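You operate a simulated robot arm through the tools that you are given. There is no shell and no other tool. Be economical: measure what you need, move in short steps, check, and stop when the job is done.

Carry out the task below with a simulated robot arm. There is one attempt and no reset: what you move stays moved.

Task
Uncap position 10 and clamp the grey slim meter there on the grey block.
Fine: leave the pin cap on the table.

The check looks at the end state, three seconds after you hand in, the way a careful person would. Anything else that was tipped, shoved, dropped, spilled or broken makes it a failure. A push-on lid holds only when it is set on centred and level and pressed home; a screw cap is set on level and turned clockwise until tight.

Robot
A 6-joint arm with a two-finger parallel gripper, fixed in place. Base frame: the origin is at the foot of the arm, x ahead of it, y to its left, z up. Units: m, rad, N and s.
Its first joint turns from -1.152 to 1.152 rad. Payload 2.9 kg.
The tool frame sits at the grasp point between the pads (the TCP): z along the fingers, y along the line on which they close. The tips reach 0.03 m beyond it. Largest opening 0.11 m; finger width 0.02, thickness 0.01; the body of the gripper, 0.048 by 0.112 m, starts 0.055 m behind the TCP.
Orientation is that of the tool frame in the base frame, as a unit quaternion [w, x, y, z]. With the fingers straight down and closing along the base's y, the tool's x points along the base's -x, its y along +y and its z along -z.

Tools
- The arm moves only by the tool nudge_tool. Its arguments are lists of equal length, an entry for each row: "xyz": the shift along the tool's x, y, z in m, a list of three; "rot": the turn, a rotation vector about the tool's x, y, z in rad, a list of three; "fingers": the opening, from 0 (shut) to 1 (fully open). In form: {"xyz": [[dx, dy, dz], ...], "rot": [[rx, ry, rz], ...], "fingers": [fingers, ...]}. A call has 1 to 10 rows; each row shifts and turns the commanded pose from where the row before left it, along the tool's axes as they then stand. Each row takes 0.2 s and may step no farther than 0.05 m and 0.15 rad from the row before; otherwise, or with a gripper value out of range, the whole call is refused. A pose out of reach is approached as far as the arm can. The call stops where the force on the tool passes 90 N (or 10 N more than at its start, if that is more) or the arm is blocked; 0.2 s more then pass. Each finger travels about 0.108 m/s and halts on what it meets, pressing with about 40 N; the grip force reading is that of the motor and also rises with nothing between the fingers. The clock runs only during rows and for 0.2 s after the last one: add rows that do not move to give the fingers time. It gives the time, the measured TCP pose, the force on the tool (base axes), the opening and the grip force at its end, in the units of the frame above (readings bear some noise), and new pictures: "pictures" is both (left out), scene, wrist or none.
- Cameras (640 x 400 px; columns grow to the right, rows downward): "scene" is fixed at [0.0768, 0.4537, 1.3862]; the picture's right is [-0.48, -0.88, 0.00], its down [-0.60, 0.32, -0.73] and it looks along [0.64, -0.35, -0.68] (base axes); focal length 214 px, centre (320, 200). "wrist" rides on the gripper at [0.072, 0.017, -0.103] in the tool frame; the picture's right is [-0.23, 0.97, 0.00], its down [-0.76, -0.18, -0.62] and it looks along [-0.61, -0.14, 0.78] (tool axes); focal length 222 px, centre (320, 200). There is no depth. A picture from a camera that has moved, and an enlarged one, comes with that camera's place and axes in the base frame and with its lens. The place of the scene camera against the robot may be out by one fixed shift of up to 0.025 m in any direction.
- zoom(camera, box): a new picture of the part [left, top, right, bottom] of that camera's present view, enlarged. No time passes.
- close_job(): hands the job in; it is judged then, once.

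Go step by step. Nothing tells you positions but the pictures and the camera data: compare them with the known pose of the tool, close in by small moves and look again before you grip or let go. The budget is 120 turns and 170 pictures, counting those below and the enlarged ones. Unless the task says otherwise, let go and move clear before handing in, and close with one line.

The tools are called after ">>>" as name(argument=value, ...) on one line, values as JSON. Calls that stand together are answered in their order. nudge_tool: Moves the arm, as the interface text tells. Its arguments: {"type":"object","properties":{"xyz":{"type":"array","items":{"type":"array","items":{"type":"number"}}},"rot":{"type":"array","items":{"type":"array","items":{"type":"number"}}},"fingers":{"type":"array","items":{"type":"number"}},"pictures":{"type":"string","enum":["both","scene","wrist","none"]}},"required":["xyz","rot","fingers"]} The other tools are called the same way: zoom (camera, box) takes an enlarged picture of a part of a camera's view; close_job () hands the job in.

At the start:

```text
time: 0.0
position: [0.2185, 0.2767, 1.2681]
ee_rot: [0.0, 0.0, 1.0, 0.0]
wrist_force: [-0.3, 0.4, 0.0]
gripper_width: 0.1098
finger_force: 0.0
```

scene: 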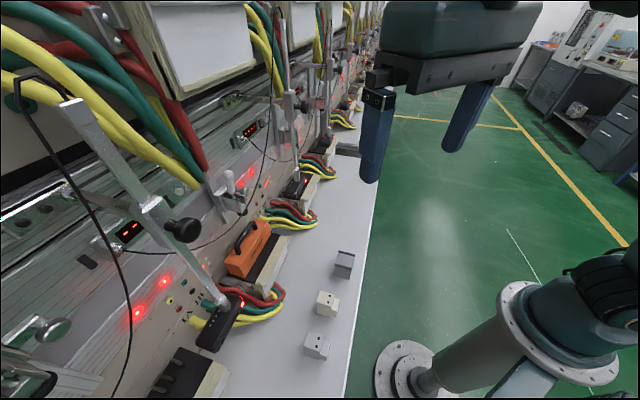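
wrist: 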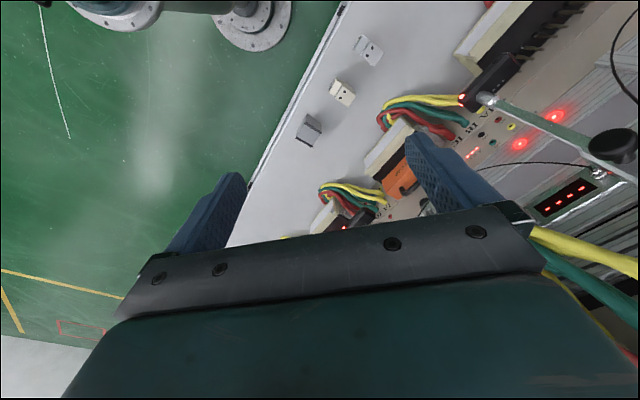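

I see a test bench with several positions, an orange cap, and three small grey/white meters on the table. I'll enlarge the pictures to identify them.

>>> zoom(camera="scene", box=[180, 200, 380, 400])

>>> zoom(camera="scene", box=[220, 80, 380, 240])

>>> zoom(camera="wrist", box=[270, 0, 570, 240])

```text
2.00 times, centred on (280, 300) of scene
camera zoom: at [0.0768, 0.4537, 1.3862], right [-0.48, -0.88, 0.0], down [-0.6, 0.32, -0.73], along [0.64, -0.35, -0.68], focal length 429 px, centre (400, 0)
```

zoom: 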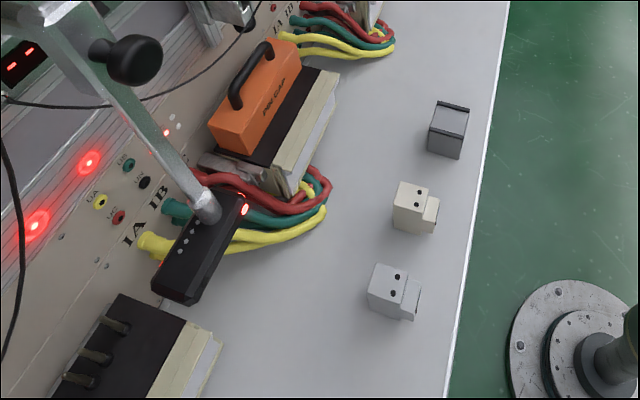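

```text
2.50 times, centred on (300, 160) of scene
camera zoom: at [0.0768, 0.4537, 1.3862], right [-0.48, -0.88, 0.0], down [-0.6, 0.32, -0.73], along [0.64, -0.35, -0.68], focal length 536 px, centre (370, 300)
```

zoom: 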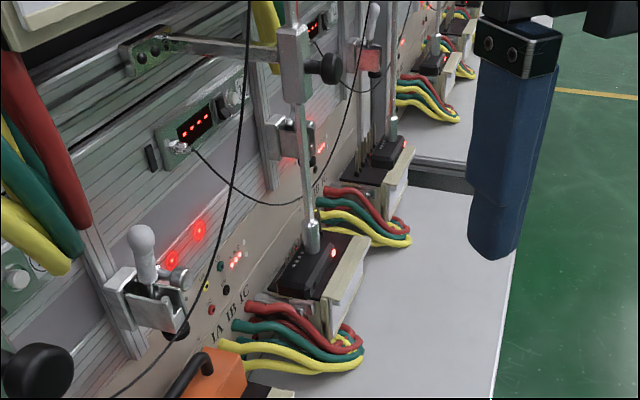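

```text
1.67 times, centred on (420, 120) of wrist
camera zoom: at [0.1473, 0.2946, 1.373], right [0.23, 0.97, 0.0], down [0.76, -0.18, 0.62], along [0.61, -0.14, -0.78], focal length 370 px, centre (153, 333)
```

zoom: 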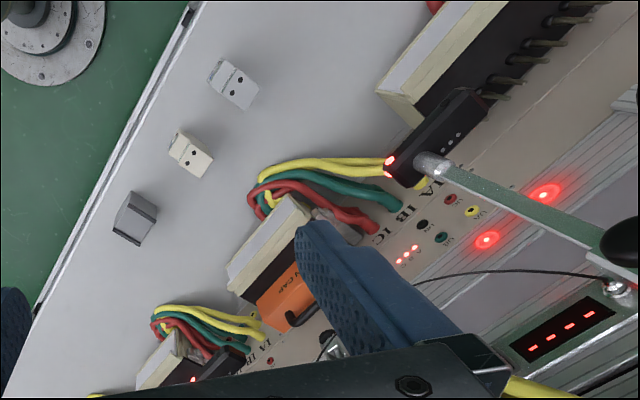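

The picture pairs suggest the table is much higher than z=0.1. I'll shift the arm sideways, well above everything, so I can triangulate with the wrist camera alone.

>>> nudge_tool(xyz=[[0, -0.05, 0], [0, -0.05, 0], [0, -0.05, 0], [0, -0.05, 0], [0, 0, 0]], rot=[[0, 0, 0], [0, 0, 0], [0, 0, 0], [0, 0, 0], [0, 0, 0]], fingers=[1, 1, 1, 1, 1])

```text
time: 1.2
position: [0.22, 0.0728, 1.2694]
ee_rot: [0.001, -0.001, 1.0, 0.001]
wrist_force: [0.3, 0.4, 0.0]
gripper_width: 0.1101
finger_force: 0.0
camera wrist: at [0.1465, 0.0916, 1.3724], right [0.23, 0.97, 0.0], down [0.76, -0.18, 0.62], along [0.61, -0.14, -0.78], focal length 222 px, centre (320, 200)
```

scene: 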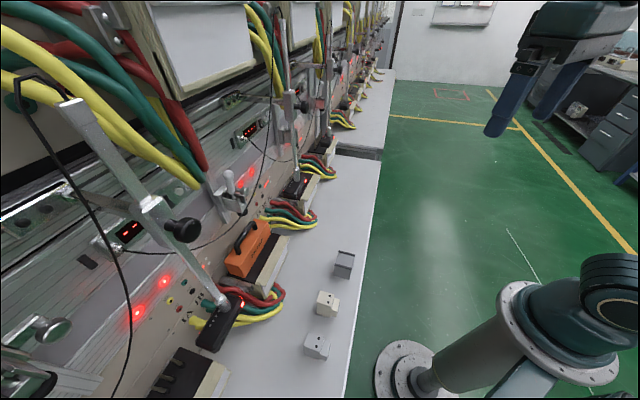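
wrist: 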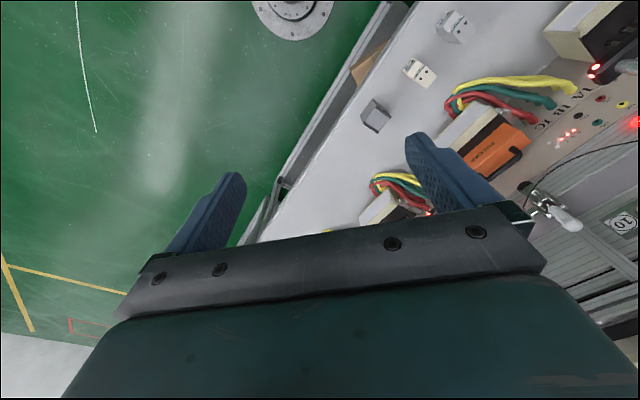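

Position label 10 is on the panel, just beyond the orange cap. Triangulation puts the grey box near (0.40, 0.20, 0.70), so the table is at about z=0.68. I'll descend for a closer look.

>>> nudge_tool(xyz=[[0, 0, 0.05], [0, 0, 0.05], [0, 0, 0.05], [0, 0, 0.05], [0, 0, 0]], rot=[[0, 0, 0], [0, 0, 0], [0, 0, 0], [0, 0, 0], [0, 0, 0]], fingers=[1, 1, 1, 1, 1])

>>> zoom(camera="wrist", box=[320, 0, 640, 200])

>>> zoom(camera="scene", box=[160, 160, 320, 260])

>>> zoom(camera="scene", box=[280, 240, 380, 370])

```text
time: 2.4
position: [0.2218, 0.0765, 1.0672]
ee_rot: [0.0, -0.001, 1.0, 0.0]
wrist_force: [0.6, -0.5, -0.2]
gripper_width: 0.1096
finger_force: 0.1
camera wrist: at [0.15, 0.0942, 1.1714], right [0.23, 0.97, 0.0], down [0.76, -0.18, 0.62], along [0.61, -0.14, -0.78], focal length 222 px, centre (320, 200)
```

scene: 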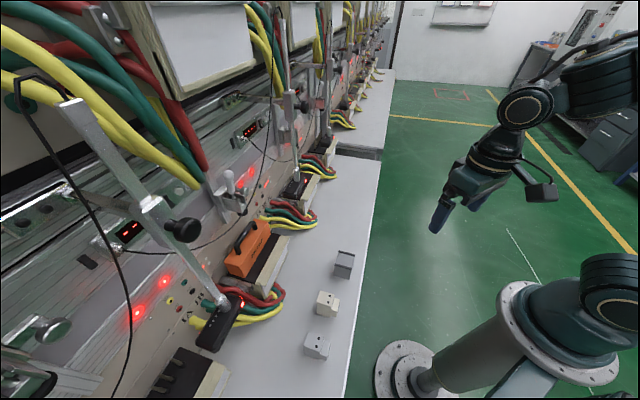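
wrist: 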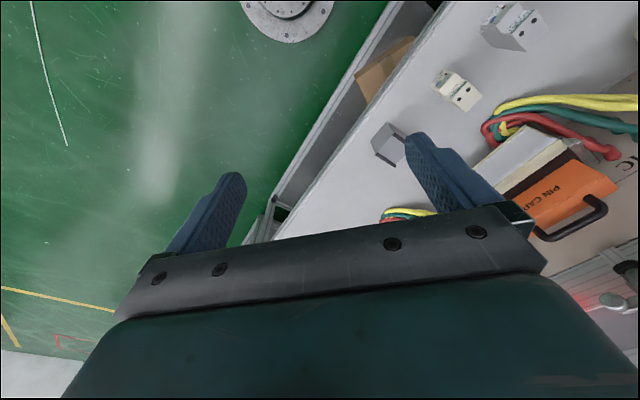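

```text
2.00 times, centred on (480, 100) of wrist
camera zoom: at [0.15, 0.0942, 1.1714], right [0.23, 0.97, 0.0], down [0.76, -0.18, 0.62], along [0.61, -0.14, -0.78], focal length 444 px, centre (0, 400)
```

zoom: 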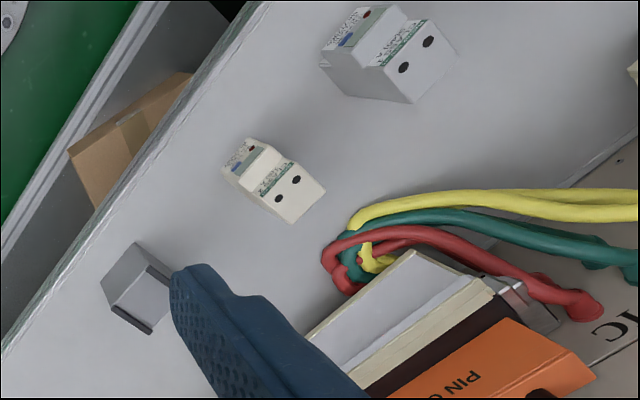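

```text
4.00 times, centred on (240, 210) of scene
camera zoom: at [0.0768, 0.4537, 1.3862], right [-0.48, -0.88, 0.0], down [-0.6, 0.32, -0.73], along [0.64, -0.35, -0.68], focal length 858 px, centre (640, 160)
```

zoom: 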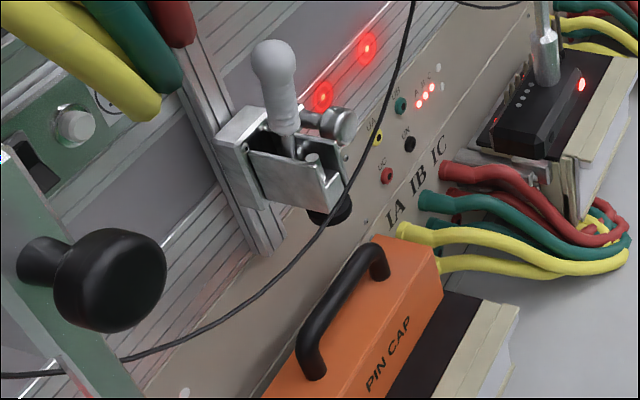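

```text
3.08 times, centred on (330, 305) of scene
camera zoom: at [0.0768, 0.4537, 1.3862], right [-0.48, -0.88, 0.0], down [-0.6, 0.32, -0.73], along [0.64, -0.35, -0.68], focal length 660 px, centre (289, -123)
```

zoom: 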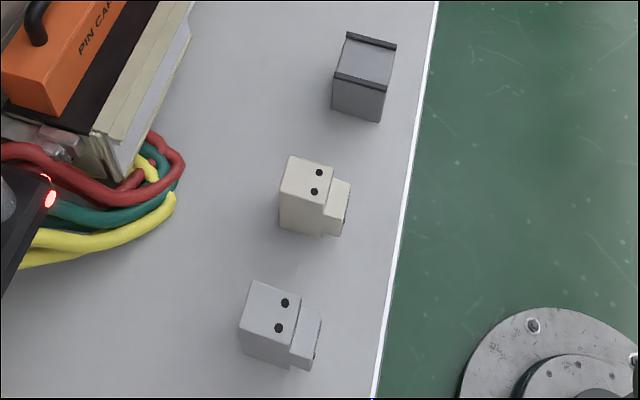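

The two objects with hole pairs and labels are slim meters, one cream and one grey. The box with dark strips on its edges is the grey block. Next I'll move to +y to look at position 10 and its clamp.

>>> nudge_tool(xyz=[[0, 0.05, 0], [0, 0.05, 0], [0, 0.05, 0], [0, 0.05, 0], [0, 0.05, 0], [0, 0, 0]], rot=[[0, 0, 0], [0, 0, 0], [0, 0, 0], [0, 0, 0], [0, 0, 0], [0, 0, 0]], fingers=[1, 1, 1, 1, 1, 1], pictures="wrist")

>>> zoom(camera="wrist", box=[380, 0, 640, 200])

```text
time: 3.8
position: [0.2175, 0.3284, 1.0695]
ee_rot: [0.0, 0.0, 1.0, 0.0]
wrist_force: [0.5, -0.1, -0.6]
gripper_width: 0.1099
finger_force: 0.1
camera wrist: at [0.1451, 0.3456, 1.1733], right [0.23, 0.97, 0.0], down [0.76, -0.18, 0.62], along [0.61, -0.14, -0.78], focal length 222 px, centre (320, 200)
```

wrist: 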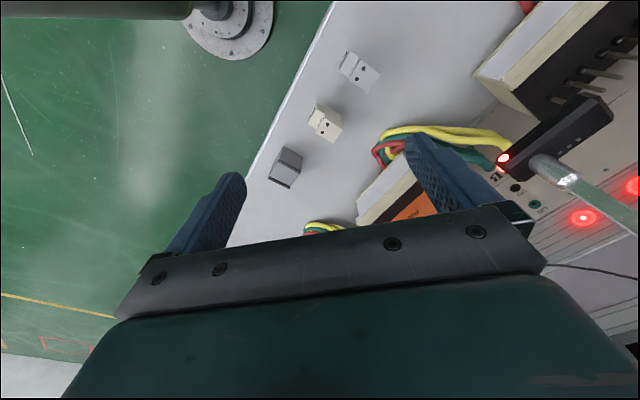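

```text
2.00 times, centred on (510, 100) of wrist
camera zoom: at [0.1451, 0.3456, 1.1733], right [0.23, 0.97, 0.0], down [0.76, -0.18, 0.62], along [0.61, -0.14, -0.78], focal length 444 px, centre (-60, 400)
```

zoom: 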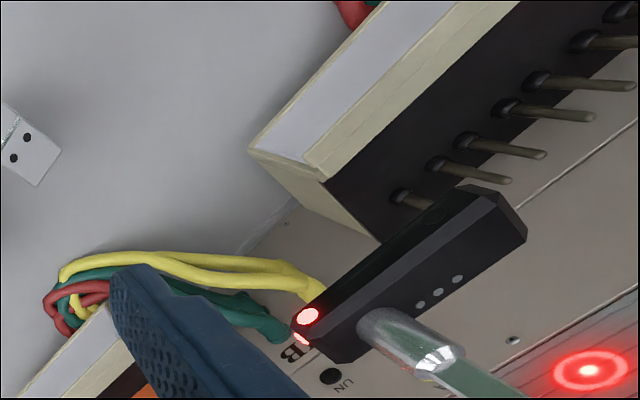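

The bench edge runs at about -42° in the base frame. I'll yaw the tool so the camera faces the panel.

>>> nudge_tool(xyz=[[0, -0.03, 0], [0, -0.03, 0], [0, -0.03, 0], [0, 0, 0], [0, 0, 0], [0, 0, 0], [0, 0, 0]], rot=[[0, 0, -0.14], [0, 0, -0.14], [0, 0, -0.14], [0, 0, -0.14], [0, 0, -0.14], [0, 0, -0.12], [0, 0, 0]], fingers=[1, 1, 1, 1, 1, 1, 1], pictures="wrist")

>>> zoom(camera="wrist", box=[200, 0, 520, 200])

```text
time: 5.4
position: [0.2303, 0.2385, 1.0694]
ee_rot: [0.001, -0.399, 0.917, -0.001]
wrist_force: [-0.3, 0.2, -0.2]
gripper_width: 0.1101
finger_force: 0.2
camera wrist: at [0.1693, 0.1972, 1.1728], right [-0.56, 0.83, 0.0], down [0.65, 0.44, 0.62], along [0.52, 0.35, -0.78], focal length 222 px, centre (320, 200)
```

wrist: 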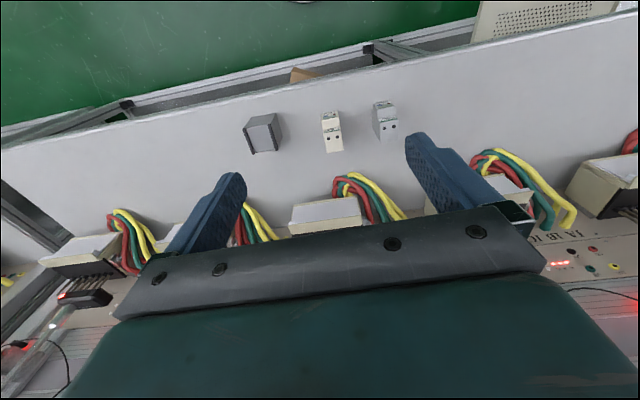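

```text
2.00 times, centred on (360, 100) of wrist
camera zoom: at [0.1693, 0.1972, 1.1728], right [-0.56, 0.83, 0.0], down [0.65, 0.44, 0.62], along [0.52, 0.35, -0.78], focal length 444 px, centre (240, 400)
```

zoom: 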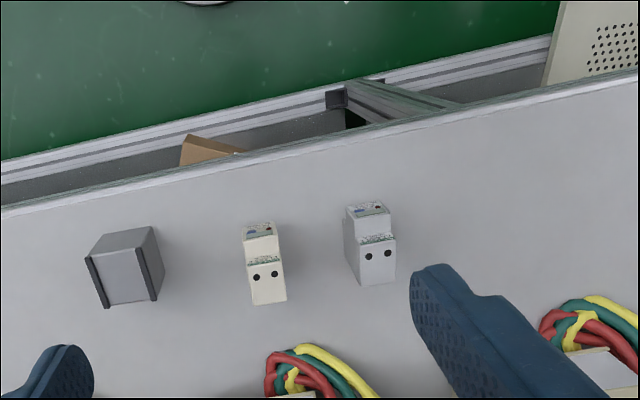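

Now the wrist camera shows the block and both meters clearly. I'll look at the clamp in detail through the scene camera.

>>> zoom(camera="scene", box=[200, 165, 280, 215])

>>> zoom(camera="scene", box=[210, 200, 320, 290])

>>> zoom(camera="scene", box=[270, 80, 370, 200])

```text
8.00 times, centred on (240, 190) of scene
camera zoom: at [0.0768, 0.4537, 1.3862], right [-0.48, -0.88, 0.0], down [-0.6, 0.32, -0.73], along [0.64, -0.35, -0.68], focal length 1716 px, centre (960, 280)
```

zoom: 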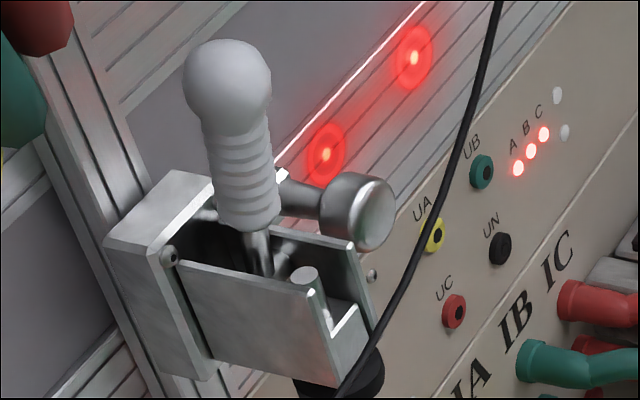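

```text
4.44 times, centred on (265, 245) of scene
camera zoom: at [0.0768, 0.4537, 1.3862], right [-0.48, -0.88, 0.0], down [-0.6, 0.32, -0.73], along [0.64, -0.35, -0.68], focal length 953 px, centre (564, 0)
```

zoom: 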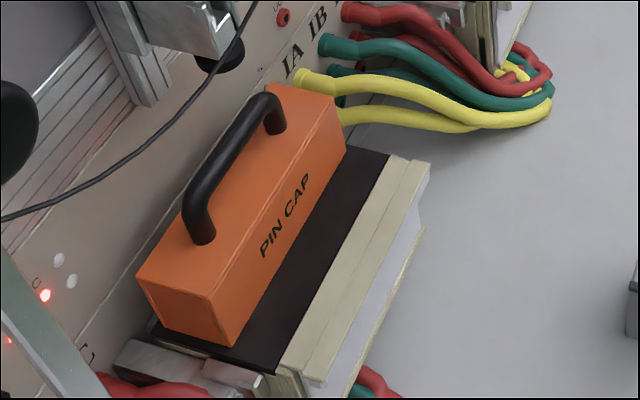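

```text
3.33 times, centred on (320, 140) of scene
camera zoom: at [0.0768, 0.4537, 1.3862], right [-0.48, -0.88, 0.0], down [-0.6, 0.32, -0.73], along [0.64, -0.35, -0.68], focal length 715 px, centre (320, 400)
```

zoom: 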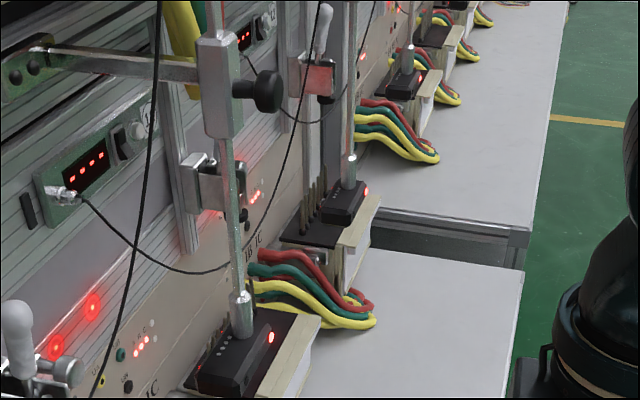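

The position has a lever clamp mounted above the cap, with a black foot on a plunger. The bench is at about 45° in the base frame. I'll tilt the tool forward so the wrist camera looks straight at the station from in front.

>>> nudge_tool(xyz=[[0, 0, 0], [0, 0, 0], [0, 0, 0], [0, 0, 0], [0, 0, 0], [0, 0, 0], [0, 0, 0], [0, 0, 0]], rot=[[0, -0.15, 0], [0, -0.15, 0], [0, -0.15, 0], [0, -0.15, 0], [0, -0.15, 0], [0, -0.15, 0], [0, -0.15, 0], [0, 0, 0]], fingers=[1, 1, 1, 1, 1, 1, 1, 1])

>>> zoom(camera="wrist", box=[200, 0, 520, 200])

```text
time: 7.2
position: [0.2671, 0.2751, 1.1074]
ee_rot: [0.46, -0.345, 0.793, 0.2]
wrist_force: [0.0, -0.3, 0.1]
gripper_width: 0.1098
finger_force: 0.1
out of reach, approached as far as the arm can: row 5, 6, 7
camera wrist: at [0.1699, 0.1944, 1.0965], right [-0.64, 0.75, 0.2], down [0.02, -0.24, 0.97], along [0.77, 0.62, 0.14], focal length 222 px, centre (320, 200)
```

scene: 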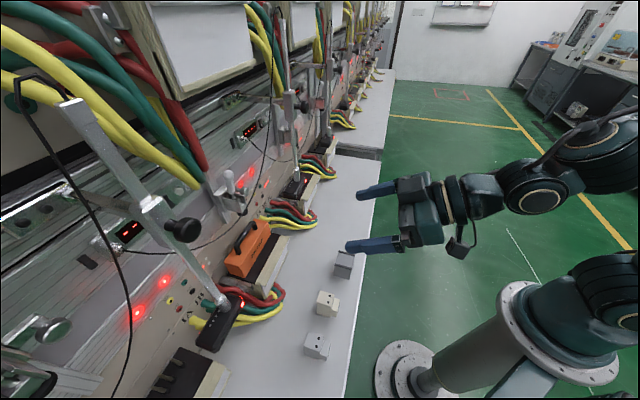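
wrist: 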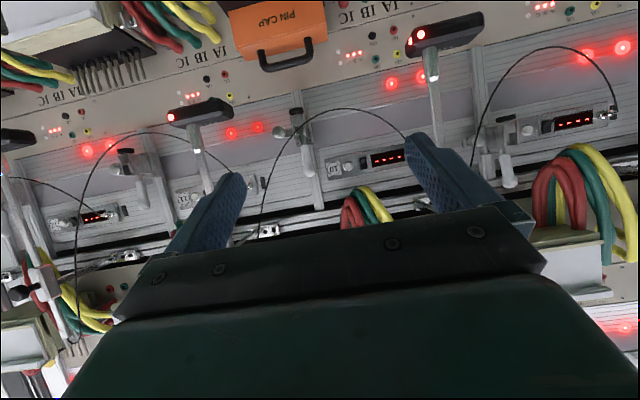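

```text
2.00 times, centred on (360, 100) of wrist
camera zoom: at [0.1699, 0.1944, 1.0965], right [-0.64, 0.75, 0.2], down [0.02, -0.24, 0.97], along [0.77, 0.62, 0.14], focal length 444 px, centre (240, 400)
```

zoom: 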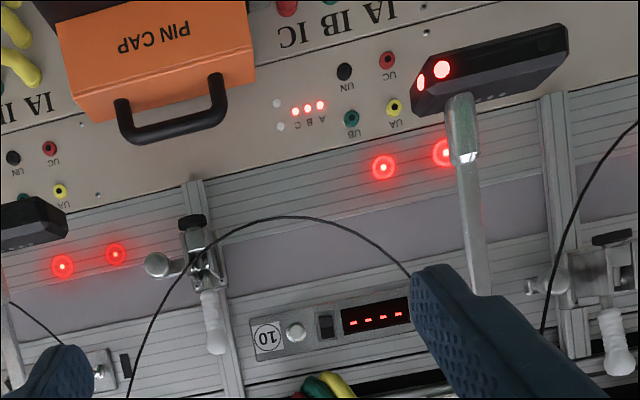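

The cap handle is near (0.50, 0.46, 0.90), right under the clamp bracket at z≈1.0. I'll straddle the handle from the front at about a 45° tilt. First I reduce the tilt so the pose is reachable and move forward a little.

>>> nudge_tool(xyz=[[0, 0, 0], [0, 0, 0], [0, 0, 0.04], [0, 0, 0.04], [0, 0, 0]], rot=[[0, 0.125, 0], [0, 0.125, 0], [0, 0, 0], [0, 0, 0], [0, 0, 0]], fingers=[1, 1, 1, 1, 1])

>>> zoom(camera="wrist", box=[200, 0, 520, 200])

```text
time: 8.4
position: [0.3083, 0.3171, 1.0523]
ee_rot: [0.358, -0.368, 0.844, 0.156]
wrist_force: [0.1, -0.5, -0.1]
gripper_width: 0.1098
finger_force: 0.1
camera wrist: at [0.211, 0.2388, 1.0722], right [-0.6, 0.78, 0.16], down [0.19, -0.06, 0.98], along [0.77, 0.62, -0.11], focal length 222 px, centre (320, 200)
```

scene: 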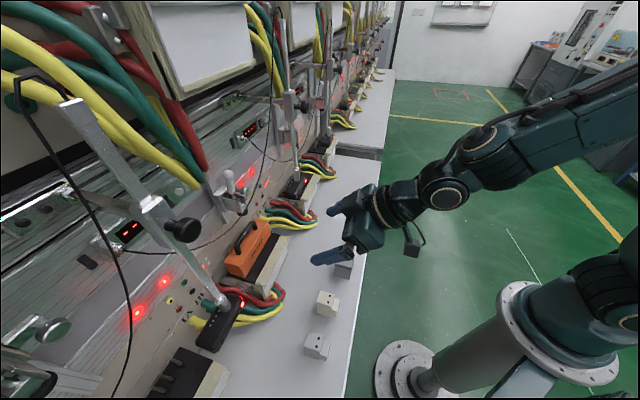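
wrist: 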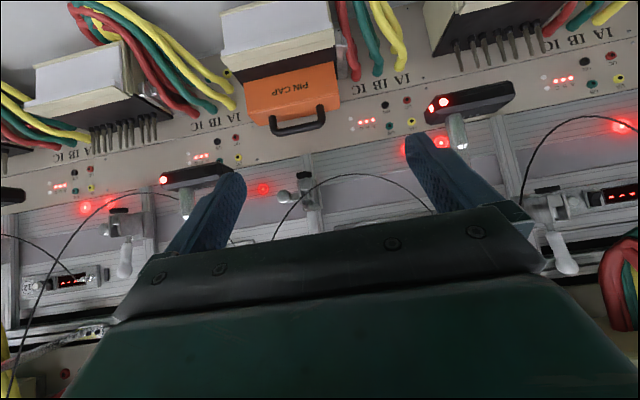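

```text
2.00 times, centred on (360, 100) of wrist
camera zoom: at [0.211, 0.2388, 1.0722], right [-0.6, 0.78, 0.16], down [0.19, -0.06, 0.98], along [0.77, 0.62, -0.11], focal length 444 px, centre (240, 400)
```

zoom: 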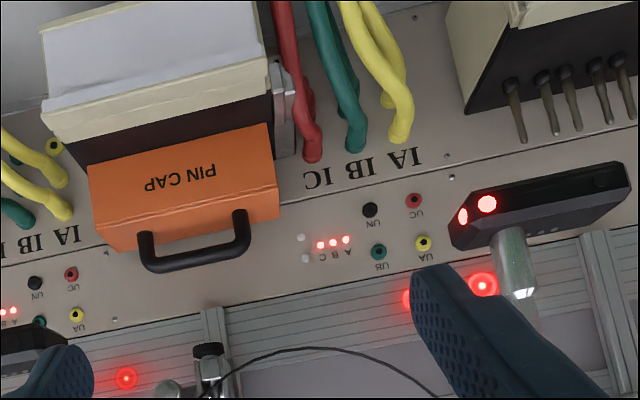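

The view is good: the camera hangs below the fingers, so its picture is upside down. The handle is about 0.095 m wide outside its legs and centred near (0.505, 0.457, 0.90). The clamp foot is at z≈0.98 directly above it. I'll go to a standoff in front at about 60° tilt.

>>> nudge_tool(xyz=[[0, 0, 0], [0, 0, 0], [0.002, -0.009, 0.03], [0.002, -0.009, 0.03], [0.002, -0.009, 0.03], [0.002, -0.009, 0.03], [0.002, -0.009, 0.03], [0, 0, 0]], rot=[[0, -0.12, 0], [0, -0.12, 0], [0, 0, 0], [0, 0, 0], [0, 0, 0], [0, 0, 0], [0, 0, 0], [0, 0, 0]], fingers=[1, 1, 1, 1, 1, 1, 1, 1])

>>> zoom(camera="wrist", box=[160, 0, 480, 200])

>>> zoom(camera="scene", box=[200, 170, 360, 270])

```text
time: 10.2
position: [0.4283, 0.3748, 0.9671]
ee_rot: [0.455, -0.347, 0.795, 0.199]
wrist_force: [0.2, 0.3, -0.4]
gripper_width: 0.1101
finger_force: 0.0
camera wrist: at [0.3308, 0.295, 0.9573], right [-0.63, 0.75, 0.2], down [0.03, -0.23, 0.97], along [0.77, 0.62, 0.13], focal length 222 px, centre (320, 200)
```

scene: 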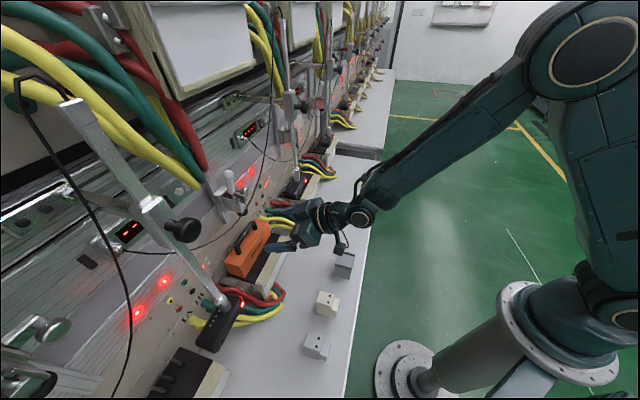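
wrist: 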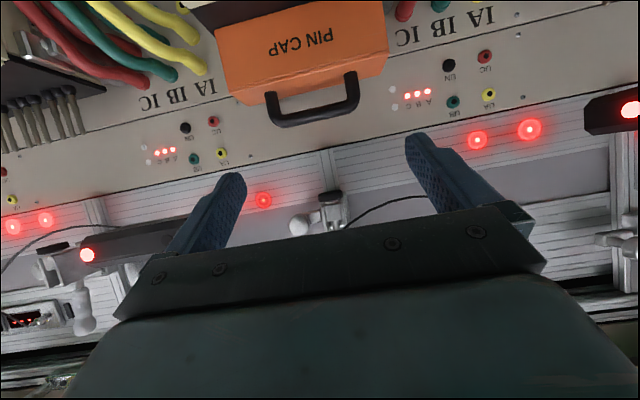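

```text
2.00 times, centred on (320, 100) of wrist
camera zoom: at [0.3308, 0.295, 0.9573], right [-0.63, 0.75, 0.2], down [0.03, -0.23, 0.97], along [0.77, 0.62, 0.13], focal length 444 px, centre (320, 400)
```

zoom: 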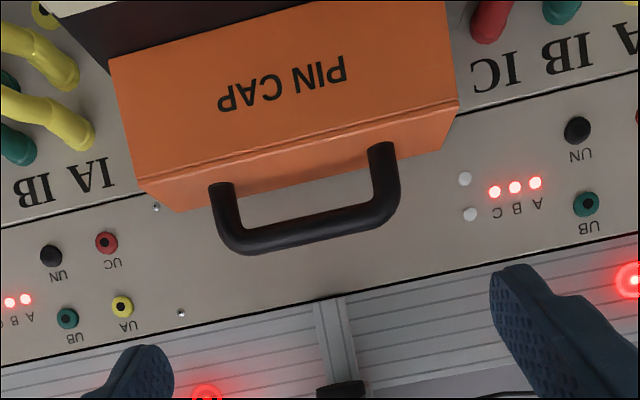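

```text
4.00 times, centred on (280, 220) of scene
camera zoom: at [0.0768, 0.4537, 1.3862], right [-0.48, -0.88, 0.0], down [-0.6, 0.32, -0.73], along [0.64, -0.35, -0.68], focal length 858 px, centre (480, 120)
```

zoom: 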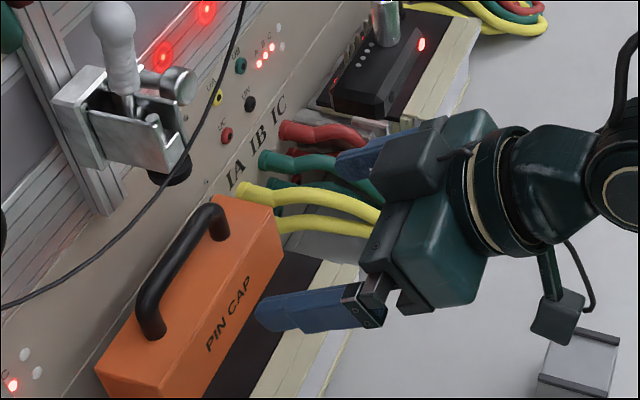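

From two wrist views, the handle centre is near (0.494, 0.443, 0.908) with an outer width of about 0.091, and the fingers are lined up with it. I'll advance partway and check.

>>> nudge_tool(xyz=[[0.003, -0.001, 0.03], [0.003, -0.001, 0.03], [0, 0, 0]], rot=[[0, 0, 0], [0, 0, 0], [0, 0, 0]], fingers=[1, 1, 1], pictures="wrist")

>>> zoom(camera="scene", box=[210, 190, 310, 270])

```text
time: 11.0
position: [0.4621, 0.4124, 0.9323]
ee_rot: [0.456, -0.347, 0.796, 0.198]
wrist_force: [0.0, 0.1, 0.1]
gripper_width: 0.1101
finger_force: 0.0
camera wrist: at [0.3645, 0.3327, 0.9224], right [-0.63, 0.75, 0.2], down [0.03, -0.23, 0.97], along [0.77, 0.62, 0.13], focal length 222 px, centre (320, 200)
```

wrist: 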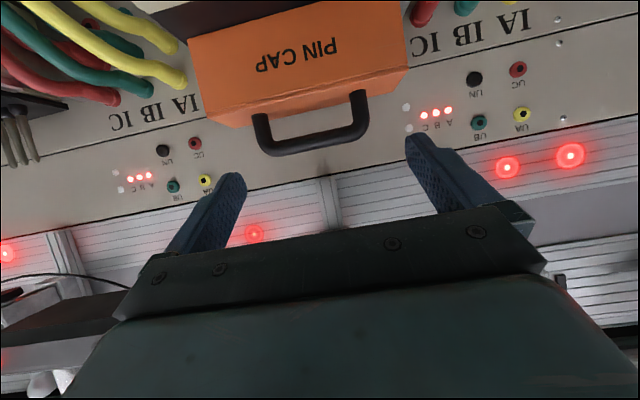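

```text
5.00 times, centred on (260, 230) of scene
camera zoom: at [0.0768, 0.4537, 1.3862], right [-0.48, -0.88, 0.0], down [-0.6, 0.32, -0.73], along [0.64, -0.35, -0.68], focal length 1072 px, centre (620, 50)
```

zoom: 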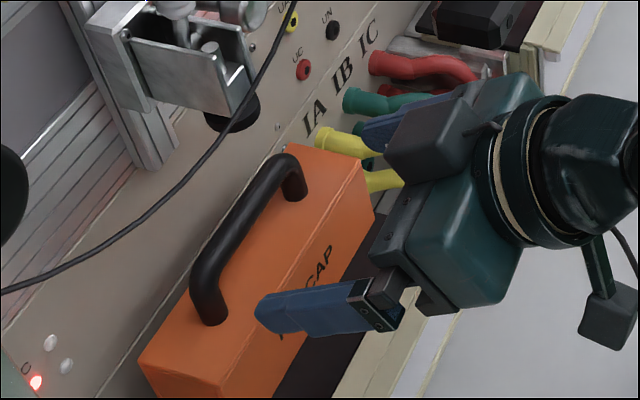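

The handle sits about 8 mm towards tool -y and a little above the axis. I'll correct that while advancing.

>>> nudge_tool(xyz=[[-0.004, -0.008, 0.01], [0, 0, 0.025], [0, 0, 0]], rot=[[0, 0, 0], [0, 0, 0], [0, 0, 0]], fingers=[1, 1, 1], pictures="wrist")

>>> zoom(camera="wrist", box=[160, 40, 480, 240])

>>> zoom(camera="scene", box=[210, 190, 310, 270])

```text
time: 11.8
position: [0.4886, 0.4307, 0.9186]
ee_rot: [0.455, -0.347, 0.796, 0.198]
wrist_force: [-1.0, 0.0, 0.3]
gripper_width: 0.1097
finger_force: 0.0
camera wrist: at [0.3897, 0.3501, 0.9089], right [-0.63, 0.75, 0.2], down [0.03, -0.23, 0.97], along [0.77, 0.62, 0.13], focal length 222 px, centre (320, 200)
```

wrist: 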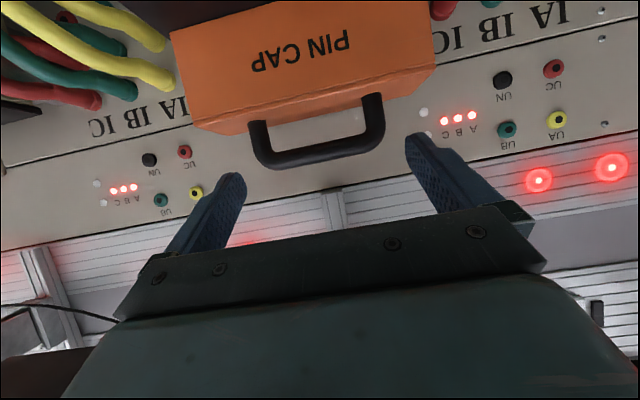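

```text
2.00 times, centred on (320, 140) of wrist
camera zoom: at [0.3897, 0.3501, 0.9089], right [-0.63, 0.75, 0.2], down [0.03, -0.23, 0.97], along [0.77, 0.62, 0.13], focal length 444 px, centre (320, 320)
```

zoom: 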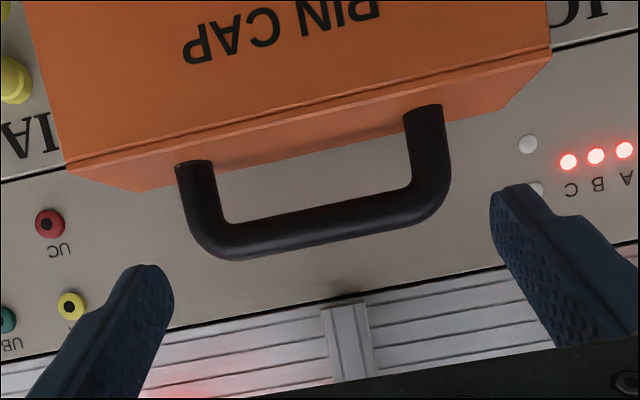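

```text
5.00 times, centred on (260, 230) of scene
camera zoom: at [0.0768, 0.4537, 1.3862], right [-0.48, -0.88, 0.0], down [-0.6, 0.32, -0.73], along [0.64, -0.35, -0.68], focal length 1072 px, centre (620, 50)
```

zoom: 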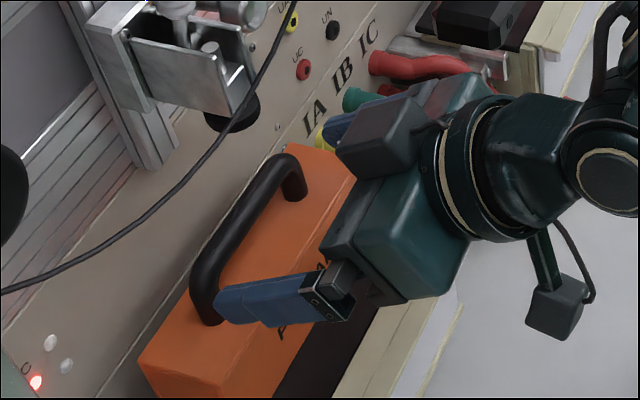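

The handle is centred between the fingers in the wrist view and still some 4 cm ahead. I'll advance 2 cm more and look.

>>> nudge_tool(xyz=[[0, 0, 0.01], [0, 0, 0.01], [0, 0, 0]], rot=[[0, 0, 0], [0, 0, 0], [0, 0, 0]], fingers=[1, 1, 1], pictures="none")

>>> zoom(camera="wrist", box=[160, 40, 480, 240])

>>> zoom(camera="scene", box=[210, 190, 310, 270])

```text
time: 12.6
position: [0.4976, 0.4415, 0.907]
ee_rot: [0.455, -0.347, 0.796, 0.197]
wrist_force: [1.0, 0.6, -0.2]
gripper_width: 0.1099
finger_force: 0.1
```

```text
2.00 times, centred on (320, 140) of wrist
camera zoom: at [0.3999, 0.3609, 0.8981], right [-0.63, 0.75, 0.2], down [0.03, -0.23, 0.97], along [0.77, 0.62, 0.13], focal length 444 px, centre (320, 320)
```

zoom: 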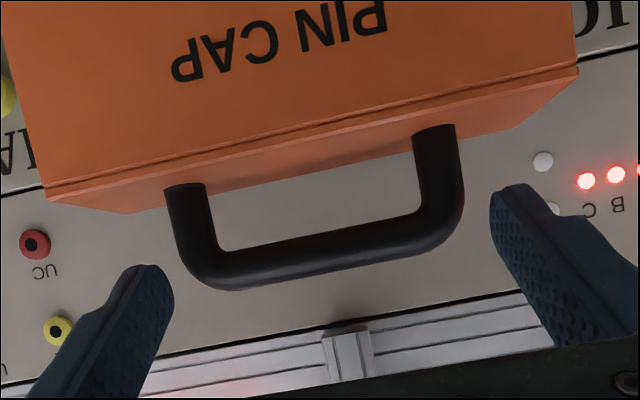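

```text
5.00 times, centred on (260, 230) of scene
camera zoom: at [0.0768, 0.4537, 1.3862], right [-0.48, -0.88, 0.0], down [-0.6, 0.32, -0.73], along [0.64, -0.35, -0.68], focal length 1072 px, centre (620, 50)
```

zoom: 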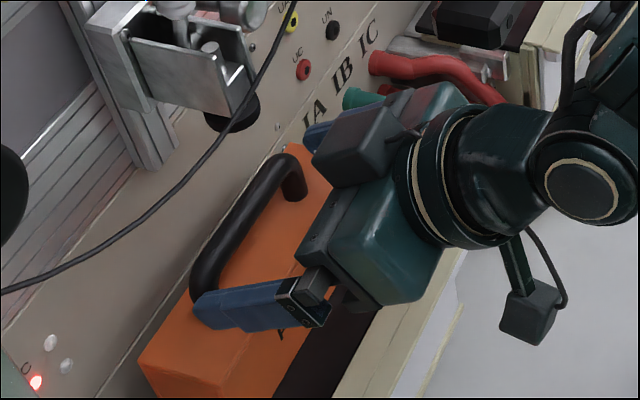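

The fingertips are about level with the handle legs and centred to within 1 mm, with roughly 4 mm to spare on each side. I'll continue in small steps.

>>> nudge_tool(xyz=[[0, 0, 0.006], [0, 0, 0.006], [0, 0, 0]], rot=[[0, 0, 0], [0, 0, 0], [0, 0, 0]], fingers=[1, 1, 1], pictures="none")

>>> zoom(camera="wrist", box=[160, 40, 480, 240])

>>> zoom(camera="scene", box=[225, 210, 289, 250])

```text
time: 13.4
position: [0.505, 0.4501, 0.9013]
ee_rot: [0.456, -0.347, 0.795, 0.198]
wrist_force: [-0.4, -0.4, -0.7]
gripper_width: 0.1098
finger_force: 0.0
```

```text
2.00 times, centred on (320, 140) of wrist
camera zoom: at [0.4067, 0.3692, 0.8916], right [-0.63, 0.75, 0.2], down [0.03, -0.23, 0.97], along [0.77, 0.62, 0.13], focal length 444 px, centre (320, 320)
```

zoom: 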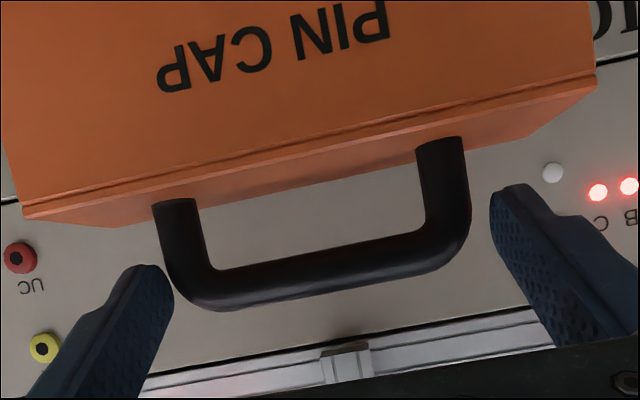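

```text
10.00 times, centred on (257, 230) of scene
camera zoom: at [0.0768, 0.4537, 1.3862], right [-0.48, -0.88, 0.0], down [-0.6, 0.32, -0.73], along [0.64, -0.35, -0.68], focal length 2145 px, centre (950, -100)
```

zoom: 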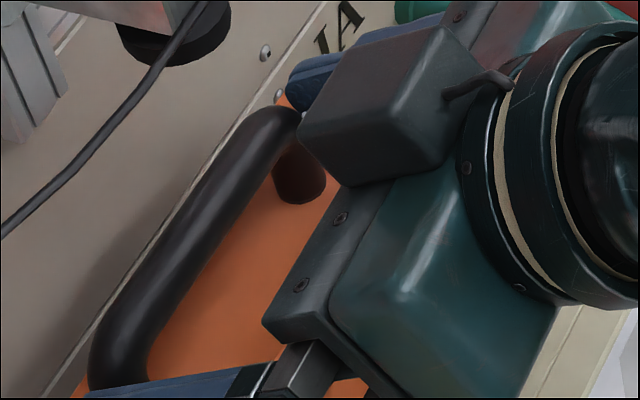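

By how the handle grows in the picture, it is about 0.108 m wide, which is too tight to straddle. I'll back off, roll the gripper 90° and bring it nearly level, so one finger passes under the bar and one over it.

>>> nudge_tool(xyz=[[0, 0, -0.04], [0, 0, -0.04], [0, 0, -0.04], [0, 0, 0], [0, 0, 0], [0, 0, 0], [0, 0, 0], [0, 0, 0], [0, 0, 0], [0, 0, 0]], rot=[[0, 0, 0], [0, 0, 0], [0, 0, 0.15], [0, 0, 0.15], [0, 0, 0.15], [0, 0, 0.15], [0, 0, 0.15], [0, 0, 0.15], [0, 0, 0.15], [0, 0, 0.15]], fingers=[1, 1, 1, 0.6, 0.6, 0.6, 0.6, 0.6, 0.6, 0.6], pictures="none")

>>> nudge_tool(xyz=[[0, 0, 0], [0, 0, 0], [0, 0, 0], [0, 0, 0], [0, 0, 0], [0, 0, 0]], rot=[[0, 0, 0.15], [0, 0, 0.15], [0, 0, 0.07], [-0.15, 0, 0], [-0.15, 0, 0], [0, 0, 0]], fingers=[0.6, 0.6, 0.6, 0.6, 0.6, 0.6])

```text
time: 15.6
position: [0.4378, 0.3725, 0.9636]
ee_rot: [0.264, 0.165, 0.852, 0.421]
wrist_force: [-0.3, 0.4, 0.6]
gripper_width: 0.0658
finger_force: 0.1
```

```text
time: 17.0
position: [0.4354, 0.3726, 0.9613]
ee_rot: [0.228, 0.287, 0.729, 0.578]
wrist_force: [0.6, 0.1, 0.3]
gripper_width: 0.0659
finger_force: 0.0
camera wrist: at [0.3167, 0.3521, 1.0017], right [0.32, 0.01, 0.95], down [0.12, -0.99, -0.03], along [0.94, 0.12, -0.32], focal length 222 px, centre (320, 200)
```

scene: 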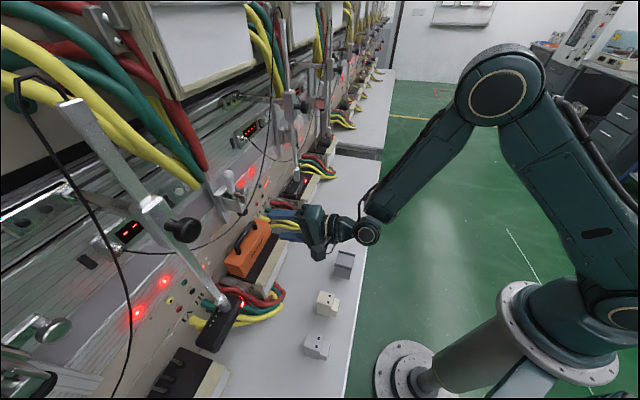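
wrist: 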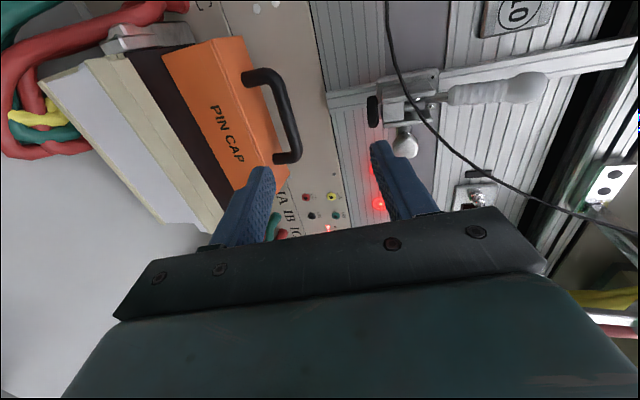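

This is a good side view: picture right is up, and I can see the handle, clamp foot and lever. I estimate the bar centre at about (0.522, 0.474, 0.896). I'll narrow the fingers to about 25 mm, lower to bar height and move closer.

>>> nudge_tool(xyz=[[0, -0.017, 0.025], [0, -0.017, 0.025], [0, 0, 0], [0, 0, 0]], rot=[[0, 0, 0], [0, 0, 0], [0, 0, 0], [0, 0, 0]], fingers=[0.4, 0.23, 0.23, 0.23], pictures="wrist")

>>> zoom(camera="wrist", box=[160, 40, 480, 240])

>>> zoom(camera="scene", box=[210, 190, 310, 270])

```text
time: 18.0
position: [0.4624, 0.4022, 0.919]
ee_rot: [0.227, 0.285, 0.73, 0.579]
wrist_force: [-0.1, -0.3, -0.2]
gripper_width: 0.0253
finger_force: 0.0
camera wrist: at [0.3437, 0.3819, 0.9598], right [0.32, 0.01, 0.95], down [0.12, -0.99, -0.03], along [0.94, 0.12, -0.32], focal length 222 px, centre (320, 200)
```

wrist: 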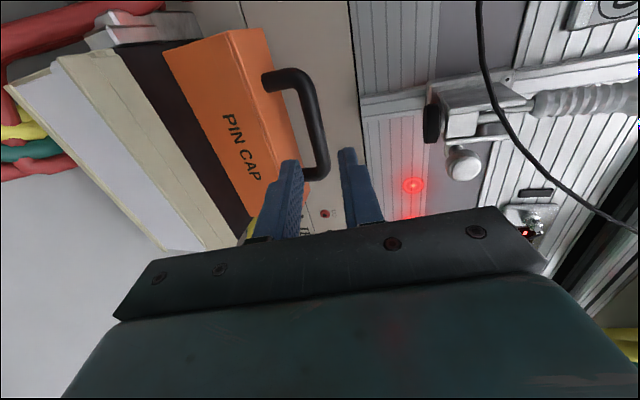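

```text
2.00 times, centred on (320, 140) of wrist
camera zoom: at [0.3437, 0.3819, 0.9598], right [0.32, 0.01, 0.95], down [0.12, -0.99, -0.03], along [0.94, 0.12, -0.32], focal length 444 px, centre (320, 320)
```

zoom: 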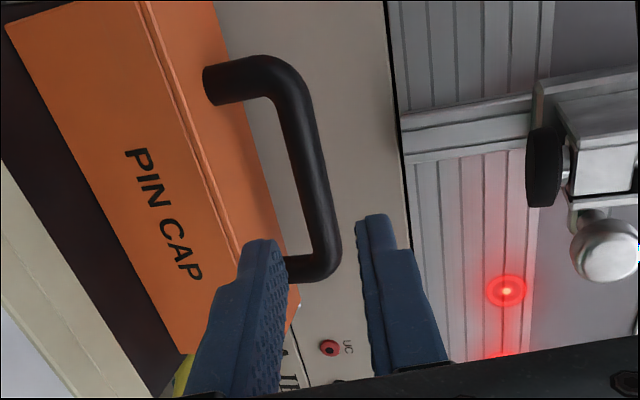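

```text
5.00 times, centred on (260, 230) of scene
camera zoom: at [0.0768, 0.4537, 1.3862], right [-0.48, -0.88, 0.0], down [-0.6, 0.32, -0.73], along [0.64, -0.35, -0.68], focal length 1072 px, centre (620, 50)
```

zoom: 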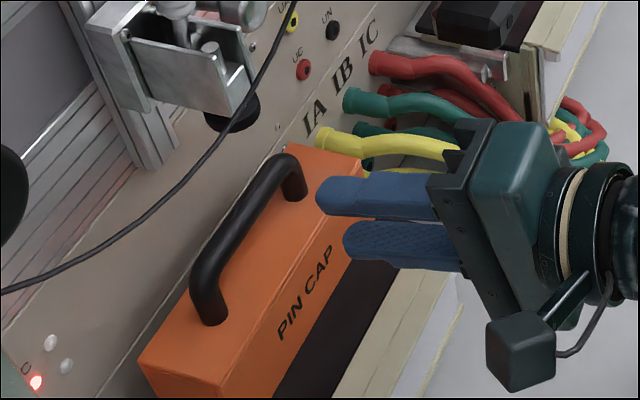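

Both cameras now agree on the bar centre at (0.510, 0.469, 0.899). I'll level the tool fully, lower to bar height and shift 1 cm along the bar.

>>> nudge_tool(xyz=[[0.005, 0, 0], [0.005, 0, 0], [0, -0.01, 0.015], [0, -0.01, 0.015], [0, 0, 0]], rot=[[-0.115, 0, 0], [-0.115, 0, 0], [0, 0, 0], [0, 0, 0], [0, 0, 0]], fingers=[0.23, 0.23, 0.23, 0.23, 0.23], pictures="none")

>>> zoom(camera="wrist", box=[160, 40, 480, 240])

>>> zoom(camera="scene", box=[210, 190, 310, 270])

```text
time: 19.2
position: [0.4752, 0.4302, 0.8974]
ee_rot: [0.259, 0.258, 0.658, 0.658]
wrist_force: [0.2, -0.5, -0.2]
gripper_width: 0.0252
finger_force: 0.1
```

```text
2.00 times, centred on (320, 140) of wrist
camera zoom: at [0.3515, 0.4055, 0.9133], right [0.17, -0.15, 0.97], down [0.13, -0.98, -0.18], along [0.98, 0.16, -0.14], focal length 444 px, centre (320, 320)
```

zoom: 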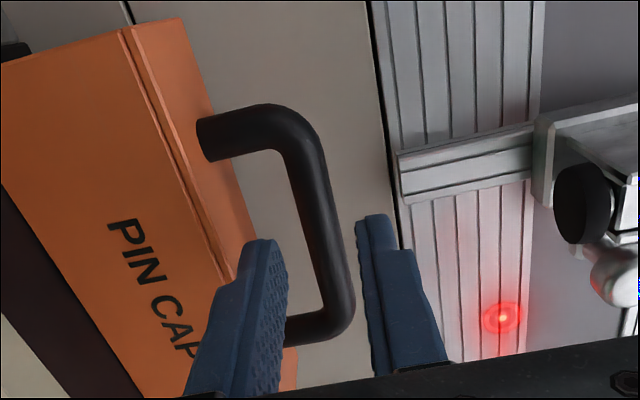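

```text
5.00 times, centred on (260, 230) of scene
camera zoom: at [0.0768, 0.4537, 1.3862], right [-0.48, -0.88, 0.0], down [-0.6, 0.32, -0.73], along [0.64, -0.35, -0.68], focal length 1072 px, centre (620, 50)
```

zoom: 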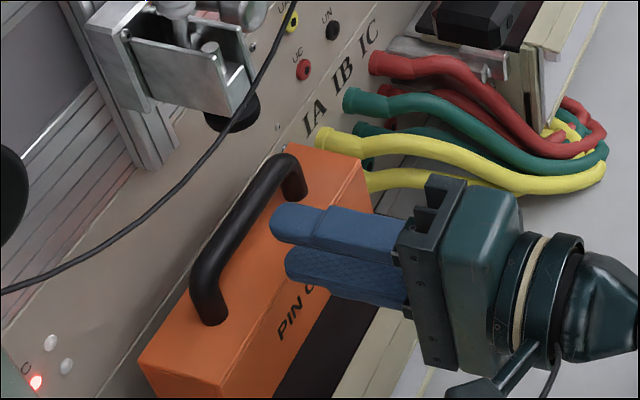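

The fingers are now level, with the bar centred between them. The lower finger has a few millimetres of clearance to the cap top. Advancing.

>>> nudge_tool(xyz=[[0, 0, 0.012], [0, 0, 0.012], [0, 0, 0]], rot=[[0, 0, 0], [0, 0, 0], [0, 0, 0]], fingers=[0.23, 0.23, 0.23], pictures="none")

>>> zoom(camera="wrist", box=[160, 40, 480, 240])

>>> zoom(camera="scene", box=[210, 190, 310, 270])

```text
time: 20.0
position: [0.4928, 0.4491, 0.8964]
ee_rot: [0.26, 0.258, 0.659, 0.658]
wrist_force: [-0.1, -0.3, 0.4]
gripper_width: 0.0252
finger_force: 0.1
```

```text
2.00 times, centred on (320, 140) of wrist
camera zoom: at [0.3692, 0.4226, 0.9141], right [0.17, -0.15, 0.97], down [0.13, -0.98, -0.18], along [0.98, 0.16, -0.14], focal length 444 px, centre (320, 320)
```

zoom: 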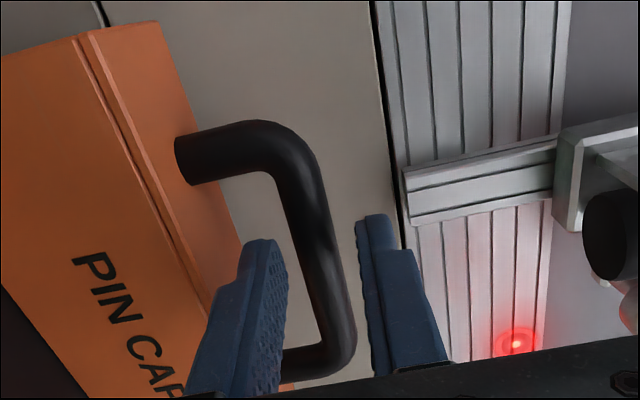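

```text
5.00 times, centred on (260, 230) of scene
camera zoom: at [0.0768, 0.4537, 1.3862], right [-0.48, -0.88, 0.0], down [-0.6, 0.32, -0.73], along [0.64, -0.35, -0.68], focal length 1072 px, centre (620, 50)
```

zoom: 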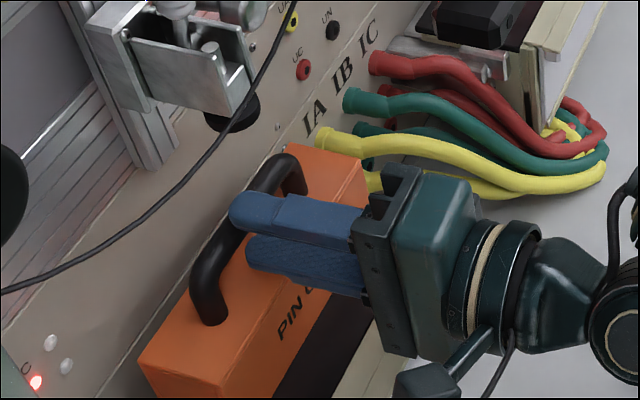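

The tips are entering cleanly around the middle of the bar. I'll advance the rest of the way, then close.

>>> nudge_tool(xyz=[[0, 0, 0.011], [0, 0, 0.011], [0, 0, 0]], rot=[[0, 0, 0], [0, 0, 0], [0, 0, 0]], fingers=[0.23, 0.23, 0.23], pictures="none")

>>> zoom(camera="wrist", box=[160, 40, 480, 240])

>>> zoom(camera="scene", box=[210, 190, 310, 270])

```text
time: 20.8
position: [0.5087, 0.4652, 0.8964]
ee_rot: [0.26, 0.258, 0.659, 0.657]
wrist_force: [0.4, 0.3, -0.3]
gripper_width: 0.025
finger_force: 0.0
```

```text
2.00 times, centred on (320, 140) of wrist
camera zoom: at [0.3845, 0.4394, 0.9136], right [0.17, -0.15, 0.97], down [0.13, -0.98, -0.18], along [0.98, 0.16, -0.14], focal length 444 px, centre (320, 320)
```

zoom: 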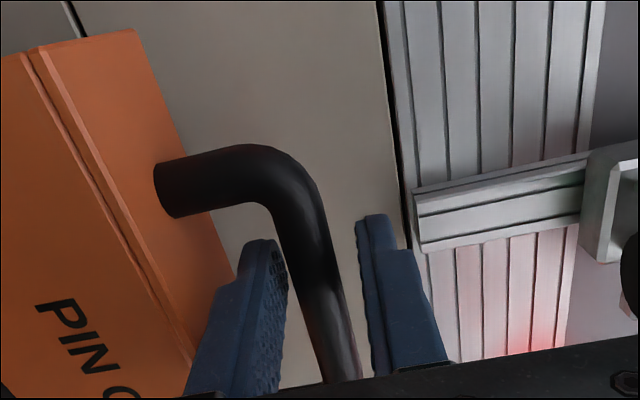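

```text
5.00 times, centred on (260, 230) of scene
camera zoom: at [0.0768, 0.4537, 1.3862], right [-0.48, -0.88, 0.0], down [-0.6, 0.32, -0.73], along [0.64, -0.35, -0.68], focal length 1072 px, centre (620, 50)
```

zoom: 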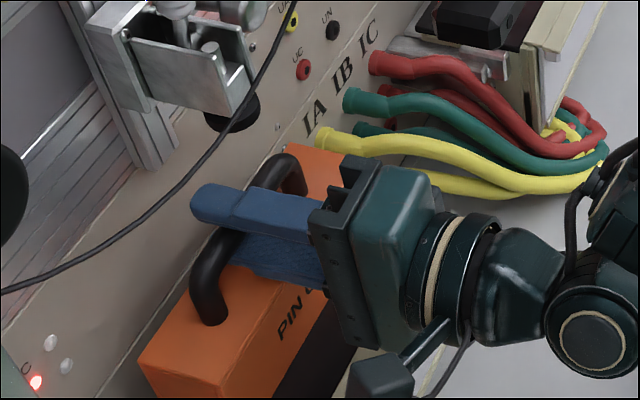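

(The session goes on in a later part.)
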